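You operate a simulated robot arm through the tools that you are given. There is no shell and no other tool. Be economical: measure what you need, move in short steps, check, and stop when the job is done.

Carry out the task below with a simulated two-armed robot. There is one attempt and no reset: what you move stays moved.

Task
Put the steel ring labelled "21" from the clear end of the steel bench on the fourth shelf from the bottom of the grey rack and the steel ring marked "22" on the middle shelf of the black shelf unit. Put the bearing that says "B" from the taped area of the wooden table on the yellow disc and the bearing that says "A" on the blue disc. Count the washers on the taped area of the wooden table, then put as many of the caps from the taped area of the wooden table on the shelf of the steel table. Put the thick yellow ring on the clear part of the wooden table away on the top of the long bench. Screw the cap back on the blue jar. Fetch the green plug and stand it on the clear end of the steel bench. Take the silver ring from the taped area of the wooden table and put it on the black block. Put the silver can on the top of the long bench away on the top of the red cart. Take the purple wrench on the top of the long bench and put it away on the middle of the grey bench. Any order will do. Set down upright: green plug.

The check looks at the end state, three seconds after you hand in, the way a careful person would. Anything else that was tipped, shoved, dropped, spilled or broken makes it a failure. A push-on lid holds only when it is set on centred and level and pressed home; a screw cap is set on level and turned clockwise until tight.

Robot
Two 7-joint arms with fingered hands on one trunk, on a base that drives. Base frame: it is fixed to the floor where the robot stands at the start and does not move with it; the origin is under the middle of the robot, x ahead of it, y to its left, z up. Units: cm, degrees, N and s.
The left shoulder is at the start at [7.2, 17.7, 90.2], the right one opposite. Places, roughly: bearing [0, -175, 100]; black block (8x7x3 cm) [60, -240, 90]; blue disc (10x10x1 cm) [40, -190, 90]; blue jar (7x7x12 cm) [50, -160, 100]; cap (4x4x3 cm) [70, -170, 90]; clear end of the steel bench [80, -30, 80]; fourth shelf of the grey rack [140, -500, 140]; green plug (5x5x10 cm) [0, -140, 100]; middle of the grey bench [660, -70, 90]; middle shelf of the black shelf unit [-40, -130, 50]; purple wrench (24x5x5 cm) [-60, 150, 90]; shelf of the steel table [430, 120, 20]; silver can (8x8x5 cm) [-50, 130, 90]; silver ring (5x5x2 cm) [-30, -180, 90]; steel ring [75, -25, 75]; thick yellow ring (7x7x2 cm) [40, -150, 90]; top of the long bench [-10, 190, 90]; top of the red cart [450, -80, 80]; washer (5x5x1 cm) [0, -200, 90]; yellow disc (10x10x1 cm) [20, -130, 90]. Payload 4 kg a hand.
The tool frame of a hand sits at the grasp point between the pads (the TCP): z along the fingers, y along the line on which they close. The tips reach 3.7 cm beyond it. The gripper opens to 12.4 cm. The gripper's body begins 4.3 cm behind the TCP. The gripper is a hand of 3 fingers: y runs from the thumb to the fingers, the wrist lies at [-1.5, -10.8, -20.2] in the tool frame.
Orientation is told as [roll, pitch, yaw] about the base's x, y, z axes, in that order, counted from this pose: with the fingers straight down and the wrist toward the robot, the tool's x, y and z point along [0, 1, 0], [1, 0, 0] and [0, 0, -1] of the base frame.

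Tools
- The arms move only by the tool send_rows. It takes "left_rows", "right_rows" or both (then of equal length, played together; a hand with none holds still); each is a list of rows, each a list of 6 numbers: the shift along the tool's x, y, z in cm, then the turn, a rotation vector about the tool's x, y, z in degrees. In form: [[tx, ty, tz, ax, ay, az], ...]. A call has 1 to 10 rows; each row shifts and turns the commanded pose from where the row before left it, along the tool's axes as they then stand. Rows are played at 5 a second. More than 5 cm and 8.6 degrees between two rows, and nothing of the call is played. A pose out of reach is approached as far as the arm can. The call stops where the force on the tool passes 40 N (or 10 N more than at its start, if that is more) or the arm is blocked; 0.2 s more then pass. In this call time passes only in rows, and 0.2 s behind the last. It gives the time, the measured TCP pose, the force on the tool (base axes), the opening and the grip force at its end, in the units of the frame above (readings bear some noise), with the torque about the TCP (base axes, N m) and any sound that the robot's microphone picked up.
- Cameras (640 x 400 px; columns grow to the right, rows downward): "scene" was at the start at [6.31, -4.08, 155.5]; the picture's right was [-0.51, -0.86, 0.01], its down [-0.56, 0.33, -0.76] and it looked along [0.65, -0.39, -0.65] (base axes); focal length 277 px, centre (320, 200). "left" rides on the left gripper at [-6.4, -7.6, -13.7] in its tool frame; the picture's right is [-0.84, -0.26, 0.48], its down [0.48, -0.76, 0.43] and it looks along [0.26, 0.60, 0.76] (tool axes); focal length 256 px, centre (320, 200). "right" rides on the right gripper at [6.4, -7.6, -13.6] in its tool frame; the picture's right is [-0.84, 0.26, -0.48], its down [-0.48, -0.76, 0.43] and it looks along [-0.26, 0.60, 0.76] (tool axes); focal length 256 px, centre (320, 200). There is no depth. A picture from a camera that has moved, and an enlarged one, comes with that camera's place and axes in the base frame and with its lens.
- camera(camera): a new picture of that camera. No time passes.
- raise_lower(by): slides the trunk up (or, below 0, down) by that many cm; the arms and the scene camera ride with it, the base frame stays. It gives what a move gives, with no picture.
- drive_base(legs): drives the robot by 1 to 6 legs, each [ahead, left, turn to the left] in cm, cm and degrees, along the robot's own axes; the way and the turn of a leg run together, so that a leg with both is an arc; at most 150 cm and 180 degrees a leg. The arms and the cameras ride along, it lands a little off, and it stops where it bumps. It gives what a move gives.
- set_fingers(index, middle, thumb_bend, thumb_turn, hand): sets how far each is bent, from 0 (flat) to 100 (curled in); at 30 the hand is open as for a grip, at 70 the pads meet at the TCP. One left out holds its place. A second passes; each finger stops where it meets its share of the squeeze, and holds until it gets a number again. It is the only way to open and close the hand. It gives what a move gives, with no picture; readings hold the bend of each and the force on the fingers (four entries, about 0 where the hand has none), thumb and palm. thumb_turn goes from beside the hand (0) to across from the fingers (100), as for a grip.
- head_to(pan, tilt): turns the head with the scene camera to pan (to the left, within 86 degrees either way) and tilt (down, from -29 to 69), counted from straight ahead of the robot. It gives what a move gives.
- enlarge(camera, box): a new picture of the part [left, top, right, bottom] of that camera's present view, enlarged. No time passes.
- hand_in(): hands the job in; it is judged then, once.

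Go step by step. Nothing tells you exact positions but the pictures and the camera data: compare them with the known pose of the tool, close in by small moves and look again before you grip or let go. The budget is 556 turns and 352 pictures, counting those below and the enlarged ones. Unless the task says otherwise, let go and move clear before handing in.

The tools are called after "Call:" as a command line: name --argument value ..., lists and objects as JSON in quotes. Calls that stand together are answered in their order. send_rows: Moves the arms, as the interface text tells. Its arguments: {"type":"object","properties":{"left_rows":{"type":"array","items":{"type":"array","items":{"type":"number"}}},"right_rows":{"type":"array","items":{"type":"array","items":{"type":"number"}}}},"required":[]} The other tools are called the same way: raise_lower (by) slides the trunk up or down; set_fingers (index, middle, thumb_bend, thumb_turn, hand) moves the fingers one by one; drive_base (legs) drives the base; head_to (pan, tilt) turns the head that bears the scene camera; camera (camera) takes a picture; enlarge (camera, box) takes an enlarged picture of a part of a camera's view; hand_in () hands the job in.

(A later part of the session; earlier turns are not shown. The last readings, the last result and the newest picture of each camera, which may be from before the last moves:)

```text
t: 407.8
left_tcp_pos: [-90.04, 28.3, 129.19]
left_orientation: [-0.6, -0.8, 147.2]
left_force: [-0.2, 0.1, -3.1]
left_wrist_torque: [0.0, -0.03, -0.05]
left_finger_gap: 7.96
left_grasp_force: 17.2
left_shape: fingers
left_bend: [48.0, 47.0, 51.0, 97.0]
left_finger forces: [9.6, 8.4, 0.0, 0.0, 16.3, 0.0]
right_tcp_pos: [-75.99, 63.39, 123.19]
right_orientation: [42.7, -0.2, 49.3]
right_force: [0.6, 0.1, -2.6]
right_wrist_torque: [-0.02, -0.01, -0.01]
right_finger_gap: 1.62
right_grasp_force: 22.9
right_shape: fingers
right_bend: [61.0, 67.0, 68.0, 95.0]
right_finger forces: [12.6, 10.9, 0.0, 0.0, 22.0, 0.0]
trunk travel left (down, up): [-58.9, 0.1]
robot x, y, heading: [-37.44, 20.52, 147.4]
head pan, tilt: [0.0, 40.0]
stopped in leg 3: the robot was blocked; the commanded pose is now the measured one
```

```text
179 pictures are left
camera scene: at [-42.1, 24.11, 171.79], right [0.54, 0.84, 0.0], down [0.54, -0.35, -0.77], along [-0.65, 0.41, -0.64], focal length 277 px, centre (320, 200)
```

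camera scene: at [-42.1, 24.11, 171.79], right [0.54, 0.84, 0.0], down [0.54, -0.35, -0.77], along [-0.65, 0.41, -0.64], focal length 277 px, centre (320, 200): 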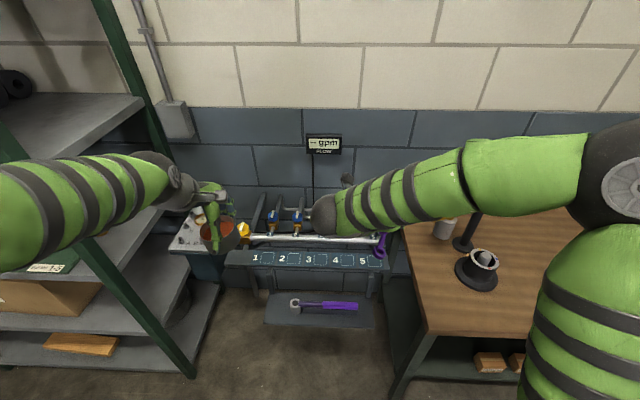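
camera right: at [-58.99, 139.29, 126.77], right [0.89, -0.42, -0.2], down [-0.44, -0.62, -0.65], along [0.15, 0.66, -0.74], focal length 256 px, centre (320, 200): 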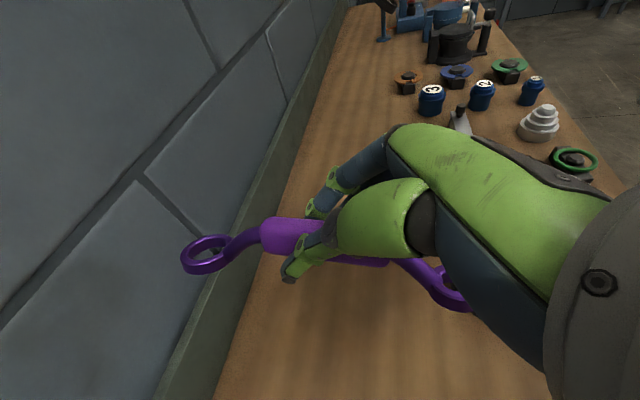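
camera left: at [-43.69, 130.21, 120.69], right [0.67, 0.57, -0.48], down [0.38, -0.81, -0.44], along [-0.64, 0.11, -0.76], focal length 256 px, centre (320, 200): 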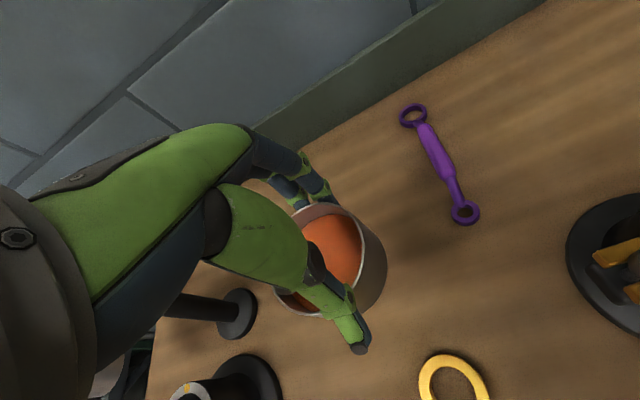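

Something blocked the base. I look to the left and right sides to find out what.

Call:
head_to --pan 80 --tilt 55

Call:
camera --camera "scene"

Call:
head_to --pan 40 --tilt 45

Call:
camera --camera "scene"

```text
t: 409.3
left_tcp_pos: [-90.42, 27.77, 129.02]
left_orientation: [-0.4, -0.8, 148.0]
left_force: [0.1, -0.2, -4.2]
left_wrist_torque: [0.0, -0.02, 0.03]
left_finger_gap: 7.97
left_grasp_force: 17.4
left_shape: fingers
left_bend: [48.0, 47.0, 51.0, 97.0]
left_finger forces: [9.5, 8.0, 0.0, 0.0, 15.8, 0.0]
right_tcp_pos: [-76.79, 62.89, 122.83]
right_orientation: [42.6, -0.2, 49.8]
right_force: [0.4, -0.7, -2.3]
right_wrist_torque: [-0.03, -0.03, 0.02]
right_finger_gap: 1.6
right_grasp_force: 22.8
right_shape: fingers
right_bend: [61.0, 67.0, 68.0, 95.0]
right_finger forces: [12.6, 11.0, 0.1, 0.0, 22.3, 0.0]
trunk travel left (down, up): [-58.9, 0.1]
robot x, y, heading: [-37.54, 20.08, 147.4]
head pan, tilt: [80.0, 55.0]
```

```text
178 pictures are left
camera scene: at [-40.83, 13.88, 169.76], right [-0.74, 0.67, -0.01], down [0.55, 0.6, -0.57], along [-0.38, -0.43, -0.82], focal length 277 px, centre (320, 200)
```

scene: 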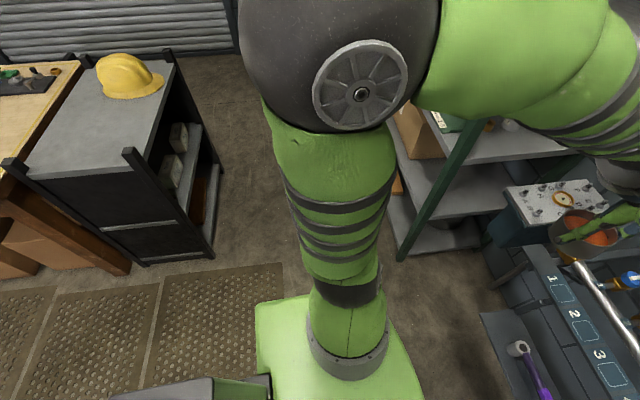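

```text
t: 410.4
left_tcp_pos: [-89.98, 27.06, 129.08]
left_orientation: [-0.5, -0.8, 147.8]
left_force: [0.4, 0.1, -2.9]
left_wrist_torque: [0.02, 0.0, -0.03]
left_finger_gap: 7.98
left_grasp_force: 16.3
left_shape: fingers
left_bend: [48.0, 47.0, 51.0, 97.0]
left_finger forces: [9.5, 8.0, 0.0, 0.0, 15.8, 0.0]
right_tcp_pos: [-76.33, 62.09, 123.09]
right_orientation: [42.6, -0.1, 49.8]
right_force: [0.1, -0.6, -1.7]
right_wrist_torque: [-0.01, 0.0, -0.02]
right_finger_gap: 1.64
right_grasp_force: 22.8
right_shape: fingers
right_bend: [61.0, 67.0, 68.0, 95.0]
right_finger forces: [12.8, 11.0, 0.1, 0.0, 22.0, 0.0]
trunk travel left (down, up): [-58.9, 0.1]
robot x, y, heading: [-37.38, 19.17, 147.9]
head pan, tilt: [40.0, 45.0]
```

```text
177 pictures are left
camera scene: at [-43.94, 17.55, 171.09], right [-0.14, 0.99, -0.01], down [0.7, 0.09, -0.7], along [-0.7, -0.1, -0.71], focal length 277 px, centre (320, 200)
```

scene: 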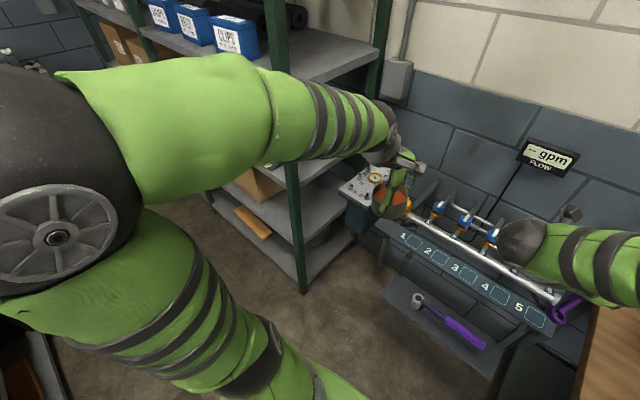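

It looks like the right wrist met the small crane's knob on the bench. Move back right 8 cm and inspect.

Call:
drive_base --legs '[[0, -12, 0]]'

Call:
head_to --pan 0 --tilt 35

Call:
camera --camera "scene"

Call:
camera --camera "right"

```text
t: 411.6
left_tcp_pos: [-83.43, 36.98, 129.11]
left_orientation: [-0.5, -0.9, 147.8]
left_force: [0.9, 0.3, -3.3]
left_wrist_torque: [-0.02, 0.01, 0.01]
left_finger_gap: 7.97
left_grasp_force: 16.8
left_shape: fingers
left_bend: [48.0, 47.0, 51.0, 97.0]
left_finger forces: [9.4, 8.1, 0.0, 0.1, 15.8, 0.0]
right_tcp_pos: [-69.78, 72.25, 122.96]
right_orientation: [42.6, -0.2, 49.8]
right_force: [-0.2, -0.6, -2.5]
right_wrist_torque: [-0.04, 0.01, 0.01]
right_finger_gap: 1.63
right_grasp_force: 23.2
right_shape: fingers
right_bend: [61.0, 67.0, 68.0, 95.0]
right_finger forces: [12.7, 11.1, 0.1, 0.0, 22.0, 0.0]
trunk travel left (down, up): [-58.9, 0.1]
robot x, y, heading: [-30.72, 29.27, 147.5]
head pan, tilt: [40.0, 45.0]
```

```text
t: 412.7
left_tcp_pos: [-83.6, 36.82, 129.0]
left_orientation: [-0.5, -0.9, 147.8]
left_force: [0.5, -0.1, -4.1]
left_wrist_torque: [-0.01, -0.02, 0.02]
left_finger_gap: 7.97
left_grasp_force: 16.9
left_shape: fingers
left_bend: [48.0, 47.0, 51.0, 97.0]
left_finger forces: [9.4, 8.2, 0.0, 0.0, 15.6, 0.0]
right_tcp_pos: [-69.8, 72.18, 123.04]
right_orientation: [42.6, -0.3, 49.7]
right_force: [0.4, 0.1, -3.2]
right_wrist_torque: [-0.02, -0.01, -0.01]
right_finger_gap: 1.61
right_grasp_force: 22.9
right_shape: fingers
right_bend: [61.0, 67.0, 68.0, 95.0]
right_finger forces: [12.7, 11.1, 0.1, 0.1, 22.1, 0.1]
trunk travel left (down, up): [-58.9, 0.1]
robot x, y, heading: [-30.69, 29.57, 147.9]
head pan, tilt: [0.0, 35.0]
```

```text
176 pictures are left
camera scene: at [-36.01, 32.61, 172.47], right [0.53, 0.85, 0.0], down [0.49, -0.31, -0.82], along [-0.69, 0.44, -0.57], focal length 277 px, centre (320, 200)
```

scene: 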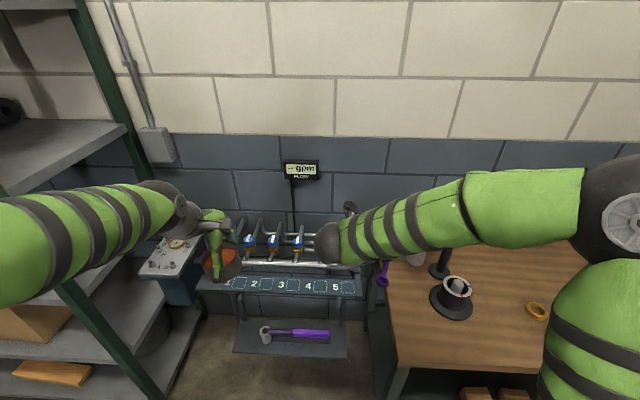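

```text
175 pictures are left
camera right: at [-71.3, 63.32, 137.32], right [0.89, -0.41, -0.21], down [-0.44, -0.62, -0.65], along [0.14, 0.67, -0.73], focal length 256 px, centre (320, 200)
```

right: 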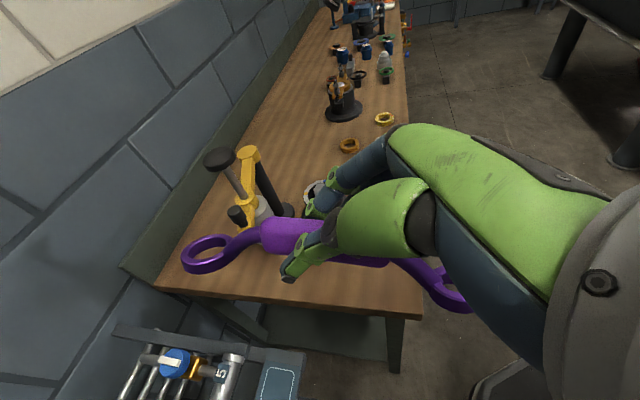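

The crane seems unmoved. I check the left elbow's clearance to the rack.

Call:
head_to --pan 60 --tilt 20

Call:
camera --camera "scene"

Call:
head_to --pan -70 --tilt 50

Call:
camera --camera "scene"

```text
t: 414.0
left_tcp_pos: [-83.51, 36.94, 129.07]
left_orientation: [-0.5, -0.9, 147.8]
left_force: [0.5, -0.2, -3.1]
left_wrist_torque: [-0.02, 0.02, -0.01]
left_finger_gap: 7.95
left_grasp_force: 16.7
left_shape: fingers
left_bend: [48.0, 47.0, 51.0, 97.0]
left_finger forces: [9.4, 8.2, 0.1, 0.1, 15.6, 0.0]
right_tcp_pos: [-69.73, 72.14, 123.01]
right_orientation: [42.6, -0.2, 49.7]
right_force: [0.6, -0.2, -3.2]
right_wrist_torque: [-0.01, -0.02, -0.03]
right_finger_gap: 1.62
right_grasp_force: 22.7
right_shape: fingers
right_bend: [61.0, 67.0, 68.0, 95.0]
right_finger forces: [12.8, 11.0, 0.1, 0.0, 22.0, 0.0]
trunk travel left (down, up): [-58.9, 0.1]
robot x, y, heading: [-30.82, 29.29, 148.0]
head pan, tilt: [60.0, 20.0]
```

```text
174 pictures are left
camera scene: at [-36.8, 23.6, 174.86], right [-0.47, 0.89, 0.0], down [0.3, 0.16, -0.94], along [-0.83, -0.44, -0.34], focal length 277 px, centre (320, 200)
```

scene: 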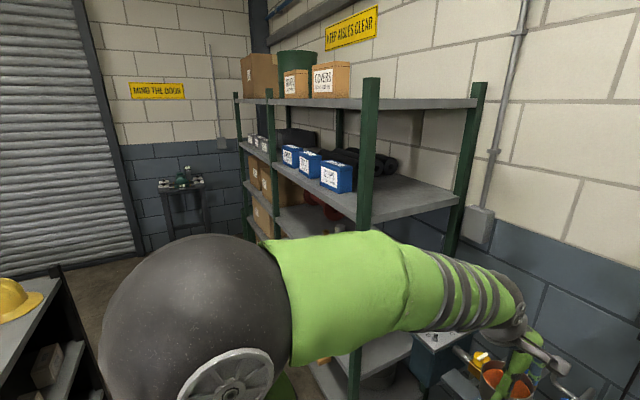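

```text
t: 416.1
left_tcp_pos: [-83.64, 36.82, 129.06]
left_orientation: [-0.5, -0.9, 147.8]
left_force: [-0.4, 0.2, -3.7]
left_wrist_torque: [0.0, -0.02, 0.0]
left_finger_gap: 7.94
left_grasp_force: 16.9
left_shape: fingers
left_bend: [48.0, 47.0, 51.0, 97.0]
left_finger forces: [9.4, 8.1, 0.0, 0.0, 15.6, 0.0]
right_tcp_pos: [-69.89, 71.93, 123.13]
right_orientation: [42.6, -0.2, 49.6]
right_force: [-0.1, -0.5, -1.9]
right_wrist_torque: [-0.03, -0.04, 0.0]
right_finger_gap: 1.63
right_grasp_force: 23.0
right_shape: fingers
right_bend: [61.0, 67.0, 68.0, 95.0]
right_finger forces: [12.7, 11.1, 0.0, 0.0, 22.0, 0.0]
trunk travel left (down, up): [-58.9, 0.1]
robot x, y, heading: [-30.84, 29.15, 147.8]
head pan, tilt: [-70.0, 50.0]
```

```text
173 pictures are left
camera scene: at [-26.93, 35.46, 170.3], right [0.98, -0.21, 0.0], down [-0.16, -0.75, -0.64], along [0.14, 0.63, -0.77], focal length 277 px, centre (320, 200)
```

scene: 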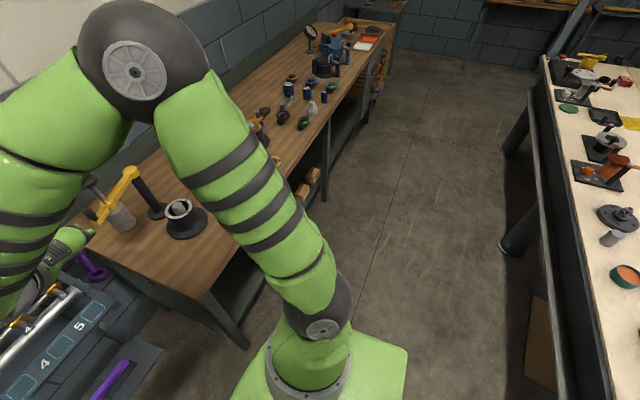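

The base's front had met the long bench's end leg (the bench front is closer here). Back away 14 cm, then continue left.

Call:
drive_base --legs '[[-14, 0, 0], [0, 50, 0], [0, 42, 0]]'

Call:
head_to --pan 0 --tilt 40

Call:
camera --camera "scene"

```text
t: 418.7
left_tcp_pos: [-81.1, 20.95, 129.8]
left_orientation: [-0.6, -2.0, 147.3]
left_force: [-0.8, -0.5, -2.6]
left_wrist_torque: [0.04, -0.06, 0.02]
left_finger_gap: 7.93
left_grasp_force: 17.3
left_shape: fingers
left_bend: [48.0, 47.0, 51.0, 97.0]
left_finger forces: [9.9, 8.4, 0.0, 0.0, 16.6, 0.0]
right_tcp_pos: [-67.21, 55.84, 124.18]
right_orientation: [43.9, -0.3, 49.3]
right_force: [0.1, -1.0, -2.6]
right_wrist_torque: [-0.03, -0.03, 0.01]
right_finger_gap: 1.62
right_grasp_force: 22.5
right_shape: fingers
right_bend: [61.0, 67.0, 68.0, 95.0]
right_finger forces: [12.6, 10.7, 0.0, 0.0, 22.0, 0.0]
trunk travel left (down, up): [-58.9, 0.1]
robot x, y, heading: [-30.59, 14.2, 147.6]
head pan, tilt: [-70.0, 50.0]
stopped in leg 2: the robot was blocked; the commanded pose is now the measured one
```

```text
t: 420.1
left_tcp_pos: [-81.54, 20.96, 129.73]
left_orientation: [-0.7, -2.2, 147.3]
left_force: [0.3, 0.7, -3.3]
left_wrist_torque: [-0.03, -0.06, 0.0]
left_finger_gap: 7.93
left_grasp_force: 17.2
left_shape: fingers
left_bend: [48.0, 47.0, 51.0, 97.0]
left_finger forces: [9.9, 8.4, 0.0, 0.0, 16.1, 0.1]
right_tcp_pos: [-67.48, 55.98, 124.08]
right_orientation: [43.8, -0.4, 49.4]
right_force: [-0.9, -0.6, -2.9]
right_wrist_torque: [-0.08, -0.02, 0.0]
right_finger_gap: 1.61
right_grasp_force: 22.6
right_shape: fingers
right_bend: [61.0, 67.0, 68.0, 95.0]
right_finger forces: [12.6, 10.8, 0.0, 0.0, 22.0, 0.0]
trunk travel left (down, up): [-58.9, 0.1]
robot x, y, heading: [-30.67, 14.41, 147.6]
head pan, tilt: [0.0, 40.0]
```

```text
172 pictures are left
camera scene: at [-35.74, 19.33, 171.91], right [0.54, 0.84, -0.01], down [0.54, -0.35, -0.76], along [-0.65, 0.4, -0.65], focal length 277 px, centre (320, 200)
```

scene: 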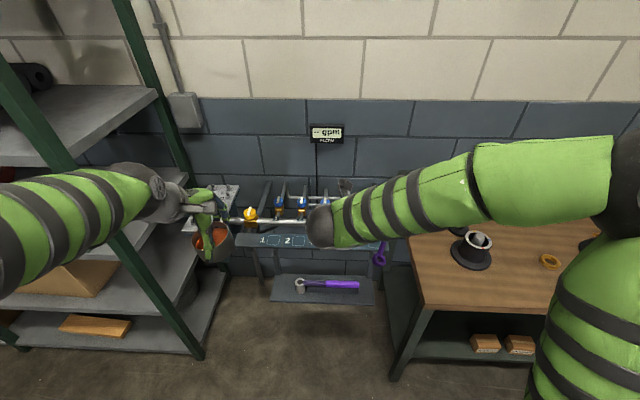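

Still blocked at the same place for no visible reason. I'll try turning left in place here instead, which is the pose I need anyway.

Call:
drive_base --legs '[[0, -6, 0], [0, 0, 60]]'

Call:
head_to --pan 0 --tilt 45

Call:
camera --camera "scene"

```text
t: 423.7
left_tcp_pos: [-58.65, -22.08, 129.28]
left_orientation: [-1.0, -1.8, -152.7]
left_force: [0.6, 0.3, -3.1]
left_wrist_torque: [0.06, 0.0, -0.02]
left_finger_gap: 7.94
left_grasp_force: 16.1
left_shape: fingers
left_bend: [48.0, 47.0, 51.0, 97.0]
left_finger forces: [9.0, 7.8, 0.0, 0.1, 14.9, 0.1]
right_tcp_pos: [-81.8, 7.74, 123.88]
right_orientation: [43.5, -0.7, 109.3]
right_force: [0.4, -0.7, -3.3]
right_wrist_torque: [-0.03, -0.06, 0.0]
right_finger_gap: 1.65
right_grasp_force: 22.6
right_shape: fingers
right_bend: [61.0, 67.0, 68.0, 95.0]
right_finger forces: [12.5, 10.7, 0.1, 0.0, 21.9, 0.1]
trunk travel left (down, up): [-58.9, 0.1]
robot x, y, heading: [-27.66, 19.8, -152.4]
head pan, tilt: [0.0, 40.0]
```

```text
t: 424.4
left_tcp_pos: [-58.57, -21.95, 129.25]
left_orientation: [-1.0, -1.9, -152.6]
left_force: [0.7, 1.6, -2.6]
left_wrist_torque: [0.0, -0.02, -0.01]
left_finger_gap: 7.89
left_grasp_force: 15.5
left_shape: fingers
left_bend: [48.0, 47.0, 51.0, 97.0]
left_finger forces: [9.1, 7.7, 0.0, 0.0, 15.0, 0.0]
right_tcp_pos: [-81.92, 7.52, 123.75]
right_orientation: [43.5, -0.7, 109.3]
right_force: [0.5, -1.0, -2.5]
right_wrist_torque: [-0.04, -0.05, 0.01]
right_finger_gap: 1.62
right_grasp_force: 22.4
right_shape: fingers
right_bend: [61.0, 67.0, 68.0, 95.0]
right_finger forces: [12.6, 10.8, 0.0, 0.0, 21.9, 0.2]
trunk travel left (down, up): [-58.9, 0.1]
robot x, y, heading: [-27.54, 19.62, -152.6]
head pan, tilt: [0.0, 45.0]
```

```text
171 pictures are left
camera scene: at [-32.25, 17.37, 170.99], right [-0.46, 0.89, 0.0], down [0.63, 0.33, -0.71], along [-0.63, -0.33, -0.71], focal length 277 px, centre (320, 200)
```

scene: 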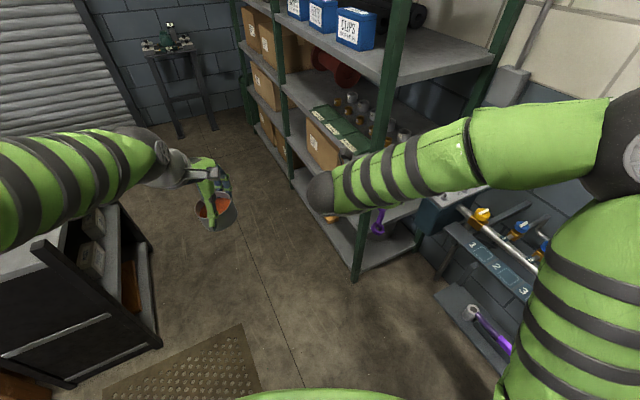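

Turning works and the way ahead is clear. Turn to face down the aisle and drive forward.

Call:
drive_base --legs '[[0, 0, 30], [0, -13, 0], [80, 0, 0]]'

Call:
camera --camera "scene"

```text
t: 431.0
left_tcp_pos: [-87.44, -92.19, 129.26]
left_orientation: [-1.0, -1.9, -122.5]
left_force: [0.2, -0.8, -4.0]
left_wrist_torque: [0.03, 0.01, 0.0]
left_finger_gap: 7.93
left_grasp_force: 15.8
left_shape: fingers
left_bend: [48.0, 47.0, 51.0, 97.0]
left_finger forces: [9.0, 7.7, 0.0, 0.1, 14.6, 0.0]
right_tcp_pos: [-122.41, -78.41, 123.74]
right_orientation: [43.4, -0.7, 139.5]
right_force: [0.4, 0.5, -3.8]
right_wrist_torque: [0.02, -0.04, -0.02]
right_finger_gap: 1.63
right_grasp_force: 22.2
right_shape: fingers
right_bend: [61.0, 67.0, 68.0, 95.0]
right_finger forces: [12.6, 11.0, 0.1, 0.1, 21.8, 0.1]
trunk travel left (down, up): [-58.9, 0.1]
robot x, y, heading: [-81.42, -40.31, -122.4]
head pan, tilt: [0.0, 45.0]
```

```text
170 pictures are left
camera scene: at [-84.31, -44.8, 170.99], right [-0.84, 0.54, 0.0], down [0.38, 0.6, -0.71], along [-0.38, -0.6, -0.71], focal length 277 px, centre (320, 200)
```

scene: 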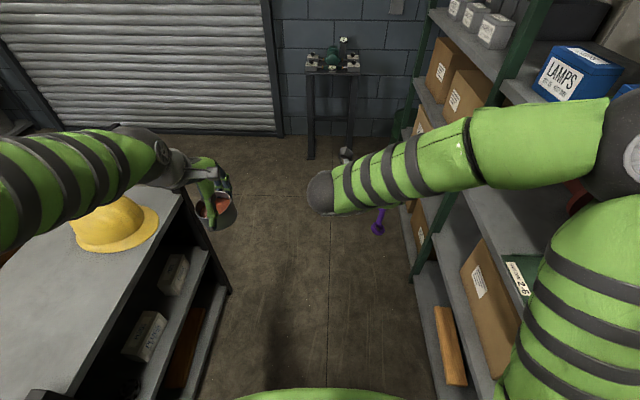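

Balanced in the aisle. Continue forward.

Call:
drive_base --legs '[[0, 3, 0], [80, 0, 0], [80, 0, 0]]'

Call:
camera --camera "scene"

```text
t: 439.6
left_tcp_pos: [-170.08, -228.21, 129.34]
left_orientation: [-1.0, -1.8, -122.4]
left_force: [-0.6, -0.5, -3.6]
left_wrist_torque: [0.05, -0.03, -0.01]
left_finger_gap: 7.87
left_grasp_force: 15.4
left_shape: fingers
left_bend: [48.0, 47.0, 51.0, 97.0]
left_finger forces: [8.9, 7.7, 0.1, 0.0, 14.5, 0.0]
right_tcp_pos: [-205.08, -214.29, 123.67]
right_orientation: [43.4, -0.7, 139.6]
right_force: [0.1, 0.7, -2.5]
right_wrist_torque: [0.0, -0.03, 0.01]
right_finger_gap: 1.62
right_grasp_force: 22.6
right_shape: fingers
right_bend: [61.0, 67.0, 68.0, 95.0]
right_finger forces: [12.6, 10.9, 0.0, 0.0, 21.9, 0.0]
trunk travel left (down, up): [-58.9, 0.1]
robot x, y, heading: [-164.03, -176.59, -122.4]
head pan, tilt: [0.0, 45.0]
```

```text
169 pictures are left
camera scene: at [-167.07, -180.82, 170.99], right [-0.84, 0.54, 0.0], down [0.38, 0.6, -0.71], along [-0.38, -0.6, -0.71], focal length 277 px, centre (320, 200)
```

scene: 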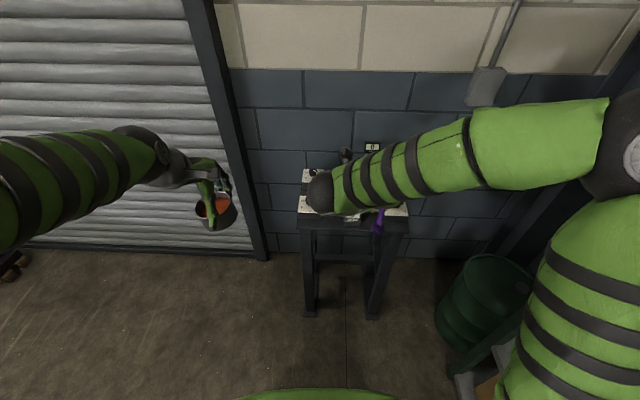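

Turn left and drive along the shutter corridor.

Call:
drive_base --legs '[[0, 0, 90], [135, 0, 0], [135, 0, 0], [135, 0, 0]]'

Call:
head_to --pan 50 --tilt 25

Call:
camera --camera "scene"

```text
t: 463.0
left_tcp_pos: [232.76, -397.05, 129.33]
left_orientation: [-1.0, -1.8, -31.5]
left_force: [-0.3, -0.4, -3.6]
left_wrist_torque: [0.0, 0.05, -0.01]
left_finger_gap: 7.84
left_grasp_force: 14.8
left_shape: fingers
left_bend: [48.0, 47.0, 51.0, 97.0]
left_finger forces: [8.6, 7.4, 0.0, 0.0, 13.8, 0.0]
right_tcp_pos: [219.5, -432.5, 123.78]
right_orientation: [43.5, -0.7, -129.5]
right_force: [0.6, 0.1, -2.3]
right_wrist_torque: [0.02, 0.0, -0.02]
right_finger_gap: 1.62
right_grasp_force: 22.6
right_shape: fingers
right_bend: [61.0, 67.0, 68.0, 95.0]
right_finger forces: [12.5, 11.0, 0.0, 0.0, 21.6, 0.0]
trunk travel left (down, up): [-58.9, 0.1]
robot x, y, heading: [180.72, -391.93, -31.6]
head pan, tilt: [0.0, 45.0]
```

```text
t: 464.1
left_tcp_pos: [232.75, -397.32, 129.33]
left_orientation: [-0.9, -1.8, -31.5]
left_force: [0.0, -0.6, -4.5]
left_wrist_torque: [0.01, 0.06, 0.02]
left_finger_gap: 7.83
left_grasp_force: 14.1
left_shape: fingers
left_bend: [48.0, 47.0, 51.0, 97.0]
left_finger forces: [8.6, 7.5, 0.1, 0.0, 13.8, 0.0]
right_tcp_pos: [219.27, -432.53, 123.8]
right_orientation: [43.4, -0.7, -129.6]
right_force: [-0.8, 0.4, -2.8]
right_wrist_torque: [0.01, 0.01, 0.01]
right_finger_gap: 1.62
right_grasp_force: 23.0
right_shape: fingers
right_bend: [61.0, 67.0, 68.0, 95.0]
right_finger forces: [12.5, 11.1, 0.0, 0.0, 21.7, 0.0]
trunk travel left (down, up): [-58.9, 0.1]
robot x, y, heading: [180.75, -392.31, -31.7]
head pan, tilt: [50.0, 25.0]
```

```text
168 pictures are left
camera scene: at [187.14, -387.48, 174.05], right [0.32, -0.95, 0.0], down [-0.4, -0.13, -0.91], along [0.86, 0.29, -0.42], focal length 277 px, centre (320, 200)
```

scene: 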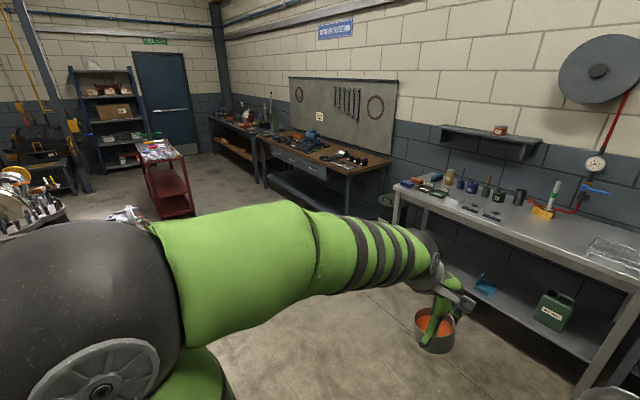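

I see the red cart ahead-left and benches along the far wall. Drive forward 60 and strafe left 190 to approach.

Call:
drive_base --legs '[[60, 0, 0], [0, 95, 0], [0, 95, 0]]'

Call:
head_to --pan 70 --tilt 35

Call:
camera --camera "scene"

```text
t: 476.7
left_tcp_pos: [384.0, -267.17, 129.36]
left_orientation: [-1.1, -1.8, -32.0]
left_force: [-0.1, 0.5, -3.6]
left_wrist_torque: [0.0, 0.01, 0.02]
left_finger_gap: 7.83
left_grasp_force: 15.0
left_shape: fingers
left_bend: [48.0, 47.0, 51.0, 97.0]
left_finger forces: [8.4, 7.3, 0.1, 0.1, 13.8, 0.0]
right_tcp_pos: [370.41, -302.36, 123.8]
right_orientation: [43.5, -0.7, -130.0]
right_force: [0.9, 0.1, -2.4]
right_wrist_torque: [0.04, 0.02, -0.02]
right_finger_gap: 1.63
right_grasp_force: 22.8
right_shape: fingers
right_bend: [61.0, 67.0, 68.0, 95.0]
right_finger forces: [12.5, 11.2, 0.1, 0.0, 21.9, 0.1]
trunk travel left (down, up): [-58.9, 0.1]
robot x, y, heading: [332.16, -261.91, -31.9]
head pan, tilt: [50.0, 25.0]
```

```text
t: 477.5
left_tcp_pos: [384.04, -267.2, 129.3]
left_orientation: [-1.0, -1.8, -32.1]
left_force: [0.2, -0.2, -2.8]
left_wrist_torque: [0.0, 0.01, 0.0]
left_finger_gap: 7.82
left_grasp_force: 15.0
left_shape: fingers
left_bend: [48.0, 47.0, 51.0, 97.0]
left_finger forces: [8.6, 7.3, 0.0, 0.0, 13.8, 0.0]
right_tcp_pos: [370.42, -302.45, 123.65]
right_orientation: [43.5, -0.8, -130.1]
right_force: [-0.6, 0.4, -2.8]
right_wrist_torque: [0.03, 0.01, 0.01]
right_finger_gap: 1.63
right_grasp_force: 22.9
right_shape: fingers
right_bend: [61.0, 67.0, 68.0, 95.0]
right_finger forces: [12.5, 11.2, 0.0, 0.0, 21.7, 0.0]
trunk travel left (down, up): [-58.9, 0.1]
robot x, y, heading: [332.34, -261.45, -31.7]
head pan, tilt: [70.0, 35.0]
```

```text
167 pictures are left
camera scene: at [336.59, -254.56, 172.48], right [0.62, -0.79, 0.0], down [-0.45, -0.35, -0.82], along [0.65, 0.5, -0.57], focal length 277 px, centre (320, 200)
```

scene: 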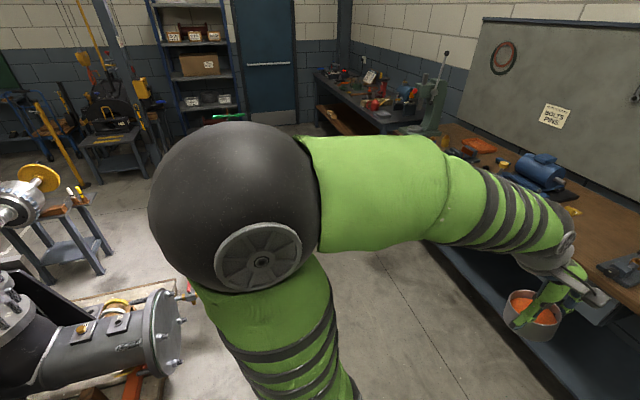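

Turn left to face the cart.

Call:
drive_base --legs '[[0, 0, 85]]'

Call:
head_to --pan -10 --tilt 30

Call:
camera --camera "scene"

```text
t: 481.5
left_tcp_pos: [343.19, -210.86, 129.24]
left_orientation: [-1.0, -1.8, 51.9]
left_force: [-0.8, 0.3, -3.5]
left_wrist_torque: [-0.01, 0.02, 0.0]
left_finger_gap: 7.78
left_grasp_force: 14.8
left_shape: fingers
left_bend: [48.0, 47.0, 51.0, 97.0]
left_finger forces: [8.3, 7.3, 0.1, 0.1, 13.4, 0.1]
right_tcp_pos: [376.84, -228.11, 123.71]
right_orientation: [43.5, -0.7, -46.0]
right_force: [0.2, 0.3, -2.9]
right_wrist_torque: [-0.01, 0.08, -0.01]
right_finger_gap: 1.61
right_grasp_force: 22.7
right_shape: fingers
right_bend: [61.0, 67.0, 68.0, 95.0]
right_finger forces: [12.4, 11.1, 0.0, 0.0, 21.6, 0.1]
trunk travel left (down, up): [-58.9, 0.1]
robot x, y, heading: [332.21, -261.88, 51.7]
head pan, tilt: [70.0, 35.0]
```

```text
t: 483.0
left_tcp_pos: [343.24, -210.89, 129.31]
left_orientation: [-1.0, -1.9, 52.0]
left_force: [-0.6, -0.2, -2.9]
left_wrist_torque: [-0.03, 0.02, -0.02]
left_finger_gap: 7.8
left_grasp_force: 14.6
left_shape: fingers
left_bend: [48.0, 47.0, 51.0, 97.0]
left_finger forces: [8.3, 7.3, 0.0, 0.1, 13.4, 0.0]
right_tcp_pos: [376.77, -228.2, 123.74]
right_orientation: [43.5, -0.8, -46.1]
right_force: [-0.5, 0.3, -2.2]
right_wrist_torque: [-0.01, 0.04, 0.0]
right_finger_gap: 1.62
right_grasp_force: 22.9
right_shape: fingers
right_bend: [61.0, 67.0, 68.0, 95.0]
right_finger forces: [12.4, 11.2, 0.1, 0.1, 21.7, 0.1]
trunk travel left (down, up): [-58.9, 0.1]
robot x, y, heading: [332.48, -261.95, 52.1]
head pan, tilt: [-10.0, 30.0]
```

```text
166 pictures are left
camera scene: at [337.04, -257.82, 173.25], right [0.67, -0.74, 0.0], down [-0.37, -0.34, -0.87], along [0.64, 0.58, -0.5], focal length 277 px, centre (320, 200)
```

scene: 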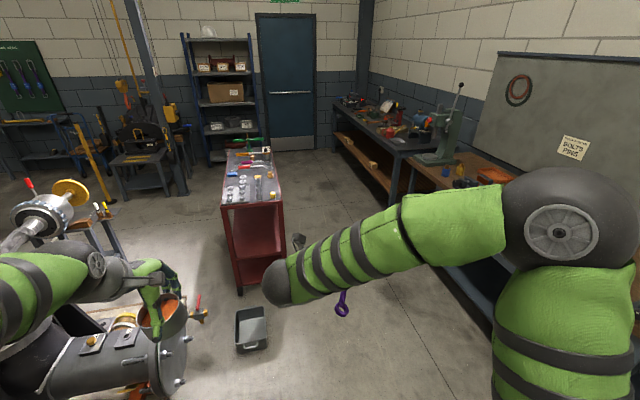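

The red cart is visible with tools on top. Zoom in for free space.

Call:
enlarge --camera "scene" --box '[205, 130, 305, 215]'

Call:
enlarge --camera "scene" --box '[320, 80, 480, 190]'

```text
4.71 times, centred on (255, 172) of scene
camera zoom: at [337.04, -257.82, 173.25], right [0.67, -0.74, 0.0], down [-0.37, -0.34, -0.87], along [0.64, 0.58, -0.5], focal length 1306 px, centre (626, 329)
```

zoom: 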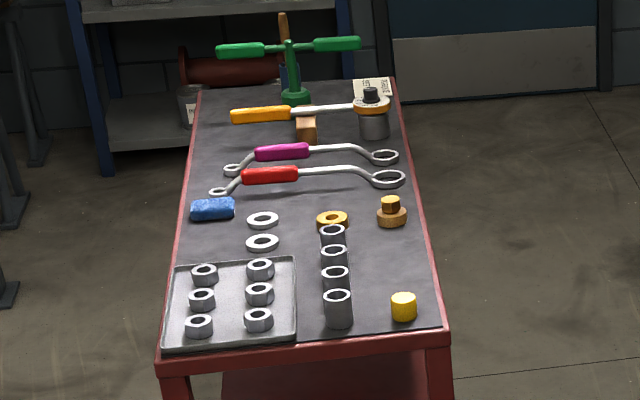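

```text
3.64 times, centred on (400, 135) of scene
camera zoom: at [337.04, -257.82, 173.25], right [0.67, -0.74, 0.0], down [-0.37, -0.34, -0.87], along [0.64, 0.58, -0.5], focal length 1009 px, centre (29, 436)
```

zoom: 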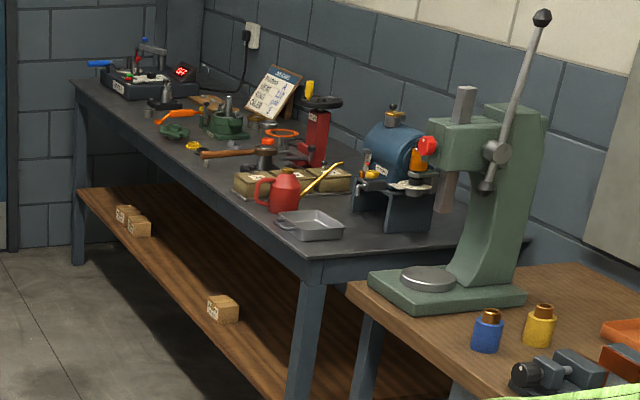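

There's a free strip on the cart's right side (~(448,-106.5)). I'll drive into the aisle right of the cart, parallel to it, and place the can with the left hand.

Call:
drive_base --legs '[[0, 0, 3], [0, -53, 0], [75, 0, 0], [72, 0, 0]]'

Call:
head_to --pan 30 --tilt 40

Call:
camera --camera "scene"

```text
t: 493.7
left_tcp_pos: [469.44, -121.4, 129.22]
left_orientation: [-1.0, -1.8, 54.6]
left_force: [0.3, 0.0, -3.1]
left_wrist_torque: [-0.01, -0.03, 0.01]
left_finger_gap: 7.78
left_grasp_force: 14.6
left_shape: fingers
left_bend: [48.0, 47.0, 51.0, 97.0]
left_finger forces: [8.4, 7.3, 0.0, 0.0, 13.5, 0.1]
right_tcp_pos: [503.82, -137.03, 123.77]
right_orientation: [43.5, -0.7, -43.3]
right_force: [-1.1, 0.5, -3.3]
right_wrist_torque: [-0.02, 0.08, 0.02]
right_finger_gap: 1.61
right_grasp_force: 22.7
right_shape: fingers
right_bend: [61.0, 67.0, 68.0, 95.0]
right_finger forces: [12.4, 11.3, 0.0, 0.0, 21.6, 0.1]
trunk travel left (down, up): [-58.9, 0.1]
robot x, y, heading: [461.13, -172.34, 54.7]
head pan, tilt: [-10.0, 30.0]
```

```text
t: 494.8
left_tcp_pos: [469.39, -121.38, 129.35]
left_orientation: [-1.0, -1.8, 54.6]
left_force: [-0.3, 0.2, -3.3]
left_wrist_torque: [-0.02, -0.01, -0.02]
left_finger_gap: 7.78
left_grasp_force: 14.5
left_shape: fingers
left_bend: [48.0, 47.0, 51.0, 97.0]
left_finger forces: [8.3, 7.3, 0.1, 0.0, 13.4, 0.1]
right_tcp_pos: [503.67, -137.14, 123.59]
right_orientation: [43.4, -0.7, -43.3]
right_force: [0.3, -0.5, -2.7]
right_wrist_torque: [-0.04, 0.08, 0.03]
right_finger_gap: 1.62
right_grasp_force: 22.3
right_shape: fingers
right_bend: [61.0, 67.0, 68.0, 95.0]
right_finger forces: [12.4, 11.2, 0.0, 0.0, 21.6, 0.0]
trunk travel left (down, up): [-58.9, 0.1]
robot x, y, heading: [460.83, -172.66, 54.6]
head pan, tilt: [30.0, 40.0]
```

```text
163 pictures are left
camera scene: at [459.83, -166.45, 171.72], right [1.0, -0.09, 0.0], down [-0.06, -0.64, -0.77], along [0.07, 0.76, -0.64], focal length 277 px, centre (320, 200)
```

scene: 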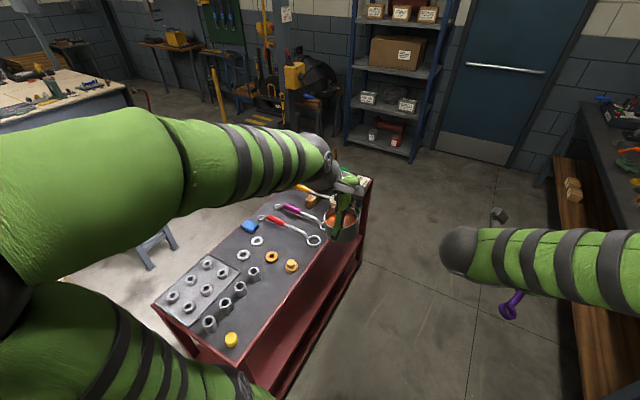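

The free spot centre is about (444,-111). Move the left hand over it smoothly, correcting the slight tilt.

Call:
send_rows --left_rows '[[1.5, -0.3, 0, 0.3, 0.1, 0], [2.8, -0.6, 0, 0.3, 0.1, 0], [2.9, -0.7, 0, 0.3, 0.1, 0], [2.9, -0.7, 0, 0.3, 0.1, 0], [2.9, -0.7, 0, 0.3, 0.1, 0], [2.9, -0.7, 0, 0.3, 0.1, 0], [2.9, -0.7, 0, 0, 0, 0], [2.9, -0.7, 0, 0, 0, 0], [2.9, -0.6, 0, 0, 0, 0], [2.2, -0.4, 0, 0, 0, 0]]'

Call:
camera --camera "left"

Call:
camera --camera "scene"

```text
t: 497.0
left_tcp_pos: [443.94, -110.81, 128.9]
left_orientation: [-0.4, 0.0, 54.6]
left_force: [-0.1, 0.0, -4.2]
left_wrist_torque: [-0.01, 0.02, 0.02]
left_finger_gap: 7.76
left_grasp_force: 14.5
left_shape: fingers
left_bend: [48.0, 47.0, 51.0, 97.0]
left_finger forces: [8.1, 7.4, 0.0, 0.0, 13.3, 0.0]
right_tcp_pos: [503.7, -136.99, 123.76]
right_orientation: [43.5, -0.7, -43.4]
right_force: [0.2, 0.5, -2.6]
right_wrist_torque: [0.04, 0.04, 0.0]
right_finger_gap: 1.61
right_grasp_force: 22.8
right_shape: fingers
right_bend: [61.0, 67.0, 68.0, 95.0]
right_finger forces: [12.4, 11.2, 0.1, 0.0, 21.6, 0.1]
trunk travel left (down, up): [-58.9, 0.1]
robot x, y, heading: [460.5, -172.77, 54.6]
head pan, tilt: [30.0, 40.0]
```

```text
162 pictures are left
camera left: at [444.6, -120.56, 142.5], right [0.54, -0.7, -0.48], down [-0.83, -0.34, -0.44], along [0.14, 0.63, -0.76], focal length 256 px, centre (320, 200)
```

left: 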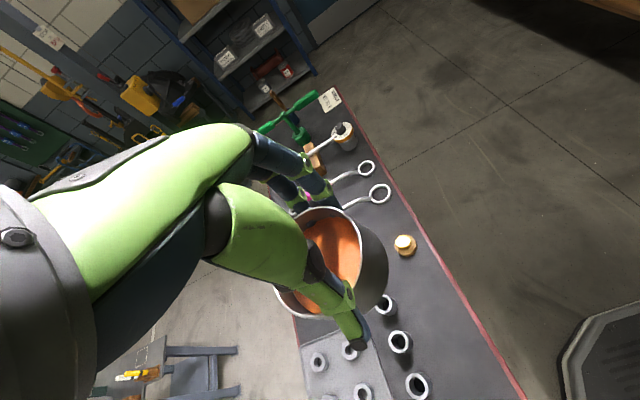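

```text
161 pictures are left
camera scene: at [459.79, -166.4, 171.71], right [1.0, -0.09, 0.0], down [-0.06, -0.64, -0.77], along [0.07, 0.76, -0.64], focal length 277 px, centre (320, 200)
```

scene: 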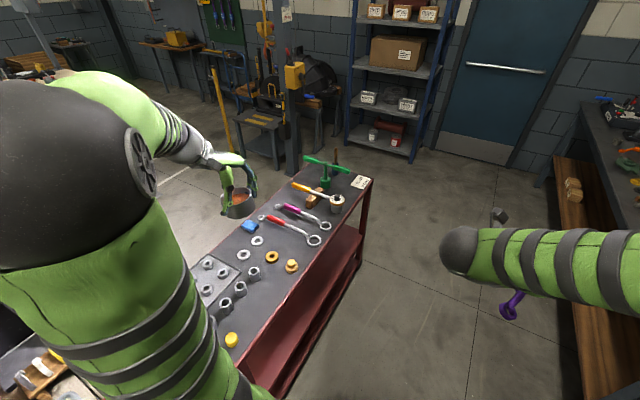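

Aligned with the strip; shift 0.8 cm right and lower the can.

Call:
send_rows --left_rows '[[-0.8, 0, 1.5, 0, 0, 0], [0, 0, 3, 0, 0, 0], [0, 0, 4, 0, 0, 0], [0, 0, 4, 0, 0, 0], [0, 0, 4, 0, 0, 0], [0, 0, 4, 0, 0, 0], [0, 0, 4, 0, 0, 0], [0, 0, 3, 0, 0, 0], [0, 0, 2, 0, 0, 0], [0, 0, 1, 0, 0, 0]]'

Call:
camera --camera "left"

Call:
camera --camera "scene"

```text
t: 499.2
left_tcp_pos: [444.76, -111.31, 98.6]
left_orientation: [-0.4, -0.1, 54.7]
left_force: [0.0, -1.2, -3.9]
left_wrist_torque: [-0.02, -0.01, -0.02]
left_finger_gap: 7.66
left_grasp_force: 13.2
left_shape: fingers
left_bend: [48.0, 47.0, 51.0, 97.0]
left_finger forces: [7.5, 7.4, 0.1, 0.0, 12.6, 0.0]
right_tcp_pos: [503.71, -136.89, 123.63]
right_orientation: [43.5, -0.7, -43.4]
right_force: [-0.1, -0.5, -3.1]
right_wrist_torque: [0.0, 0.08, 0.03]
right_finger_gap: 1.6
right_grasp_force: 22.5
right_shape: fingers
right_bend: [61.0, 67.0, 68.0, 95.0]
right_finger forces: [12.4, 11.2, 0.0, 0.0, 21.7, 0.1]
trunk travel left (down, up): [-58.9, 0.1]
robot x, y, heading: [461.03, -172.12, 54.7]
head pan, tilt: [30.0, 40.0]
```

```text
160 pictures are left
camera left: at [445.5, -121.18, 112.13], right [0.54, -0.7, -0.48], down [-0.83, -0.34, -0.44], along [0.14, 0.63, -0.76], focal length 256 px, centre (320, 200)
```

left: 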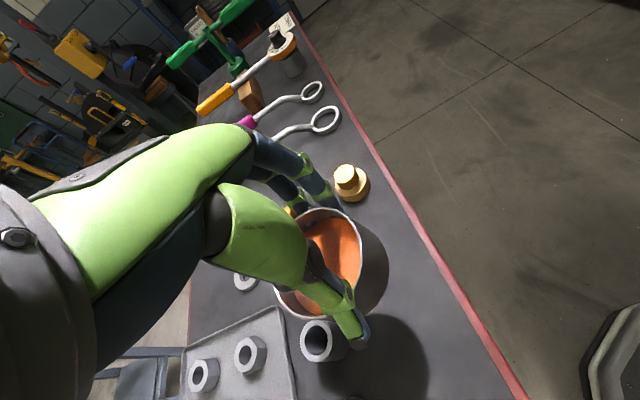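

```text
159 pictures are left
camera scene: at [459.81, -166.44, 171.72], right [1.0, -0.09, 0.0], down [-0.06, -0.64, -0.77], along [0.07, 0.76, -0.64], focal length 277 px, centre (320, 200)
```

scene: 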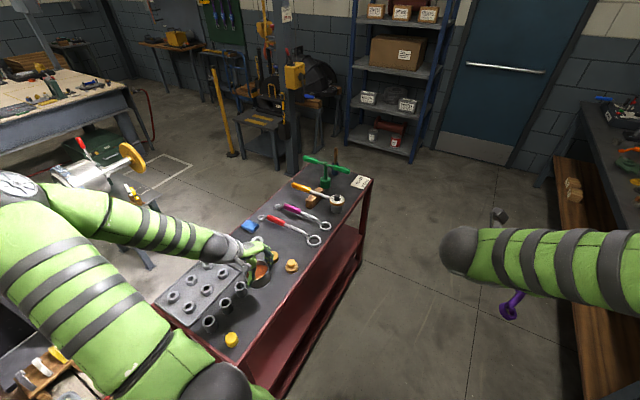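

Clearances are good. Continue down.

Call:
send_rows --left_rows '[[0, 0, 2, 0, 0, 0], [0, 0, 3, 0, 0, 0], [0, 0, 3, 0, 0, 0], [0, 0, 2, 0, 0, 0], [0, 0, 1, 0, 0, 0], [0, 0, 0.5, 0, 0, 0]]'

Call:
camera --camera "left"

```text
t: 500.4
left_tcp_pos: [445.24, -111.35, 88.11]
left_orientation: [0.0, -0.6, 54.3]
left_force: [-3.6, -7.1, 34.8]
left_wrist_torque: [-0.87, 0.49, 0.0]
left_finger_gap: 7.77
left_grasp_force: 24.9
left_shape: fingers
left_bend: [50.0, 48.0, 50.0, 96.0]
left_finger forces: [6.5, 6.7, 0.0, 0.1, 36.4, 0.0]
right_tcp_pos: [503.66, -137.31, 123.72]
right_orientation: [43.5, -0.6, -43.3]
right_force: [0.2, 0.6, -2.4]
right_wrist_torque: [-0.03, 0.06, -0.03]
right_finger_gap: 1.62
right_grasp_force: 23.0
right_shape: fingers
right_bend: [61.0, 67.0, 68.0, 95.0]
right_finger forces: [12.4, 11.2, 0.0, 0.0, 21.6, 0.0]
trunk travel left (down, up): [-58.9, 0.1]
robot x, y, heading: [460.69, -172.6, 54.5]
head pan, tilt: [30.0, 40.0]
stopped in row 6 (left hand): the force on the tool passed its limit at 47 N (the readings are from after the stop); the commanded pose is now the measured one
```

```text
158 pictures are left
camera left: at [445.82, -121.23, 101.55], right [0.53, -0.69, -0.48], down [-0.83, -0.33, -0.44], along [0.15, 0.64, -0.76], focal length 256 px, centre (320, 200)
```

left: 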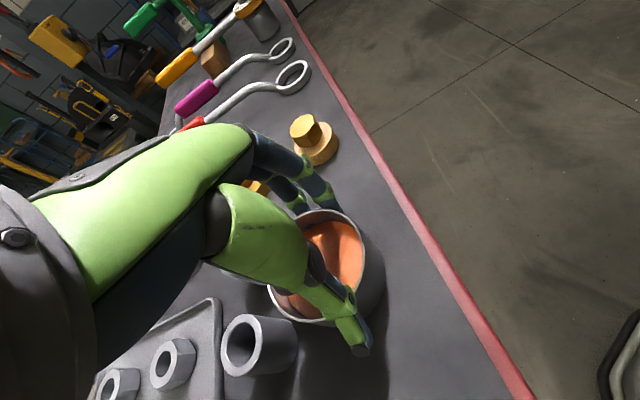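

Contact with the cart top. Ease off and open gently.

Call:
send_rows --left_rows '[[0, 0, -0.4, 0, 0, 0], [0, 0, -0.2, 0, 0, 0]]'

Call:
camera --camera "left"

```text
t: 501.0
left_tcp_pos: [445.17, -111.34, 88.22]
left_orientation: [-0.2, -0.2, 54.4]
left_force: [1.0, -2.2, 1.6]
left_wrist_torque: [-0.21, 0.14, 0.08]
left_finger_gap: 7.65
left_grasp_force: 16.7
left_shape: fingers
left_bend: [49.0, 48.0, 51.0, 96.0]
left_finger forces: [7.8, 8.1, 0.0, 0.0, 17.3, 0.0]
right_tcp_pos: [503.67, -137.01, 123.61]
right_orientation: [43.5, -0.7, -43.4]
right_force: [-0.6, -0.1, -3.1]
right_wrist_torque: [-0.02, 0.07, 0.0]
right_finger_gap: 1.61
right_grasp_force: 22.6
right_shape: fingers
right_bend: [61.0, 67.0, 68.0, 95.0]
right_finger forces: [12.4, 11.2, 0.1, 0.1, 21.5, 0.0]
trunk travel left (down, up): [-58.9, 0.1]
robot x, y, heading: [460.92, -172.65, 54.5]
head pan, tilt: [30.0, 40.0]
```

```text
157 pictures are left
camera left: at [445.72, -121.17, 101.81], right [0.53, -0.69, -0.48], down [-0.83, -0.34, -0.44], along [0.14, 0.64, -0.76], focal length 256 px, centre (320, 200)
```

left: 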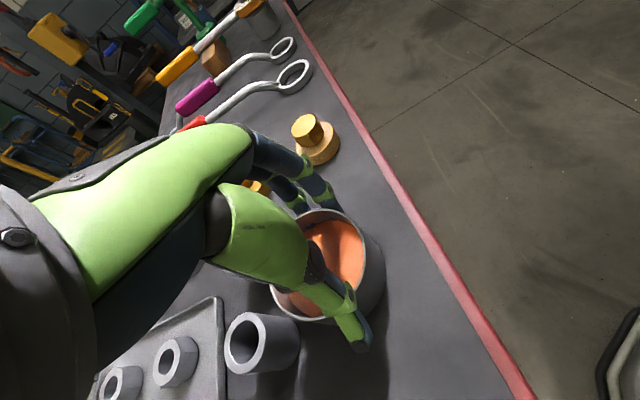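

Call:
set_fingers --hand "left" --index 40 --middle 40 --thumb_bend 38

Call:
camera --camera "left"

```text
t: 502.0
left_tcp_pos: [445.21, -111.22, 88.27]
left_orientation: [-0.3, -0.4, 54.4]
left_force: [-0.3, -0.2, -0.7]
left_wrist_torque: [0.01, -0.02, 0.01]
left_finger_gap: 9.62
left_grasp_force: 0.1
left_shape: fingers
left_bend: [40.0, 40.0, 38.0, 97.0]
left_finger forces: [0.1, 0.0, 0.0, 0.0, 0.0, 0.1]
right_tcp_pos: [503.8, -137.03, 123.66]
right_orientation: [43.6, -0.8, -43.4]
right_force: [0.6, 0.2, -3.3]
right_wrist_torque: [-0.02, 0.02, 0.05]
right_finger_gap: 1.59
right_grasp_force: 22.2
right_shape: fingers
right_bend: [61.0, 67.0, 68.0, 95.0]
right_finger forces: [12.5, 11.3, 0.1, 0.0, 21.6, 0.0]
trunk travel left (down, up): [-58.9, 0.1]
robot x, y, heading: [461.13, -172.41, 54.7]
head pan, tilt: [30.0, 40.0]
```

```text
156 pictures are left
camera left: at [445.73, -121.14, 101.9], right [0.53, -0.69, -0.48], down [-0.83, -0.34, -0.44], along [0.15, 0.64, -0.76], focal length 256 px, centre (320, 200)
```

left: 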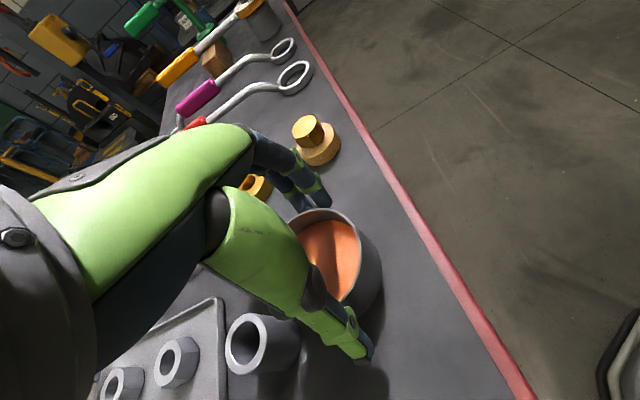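

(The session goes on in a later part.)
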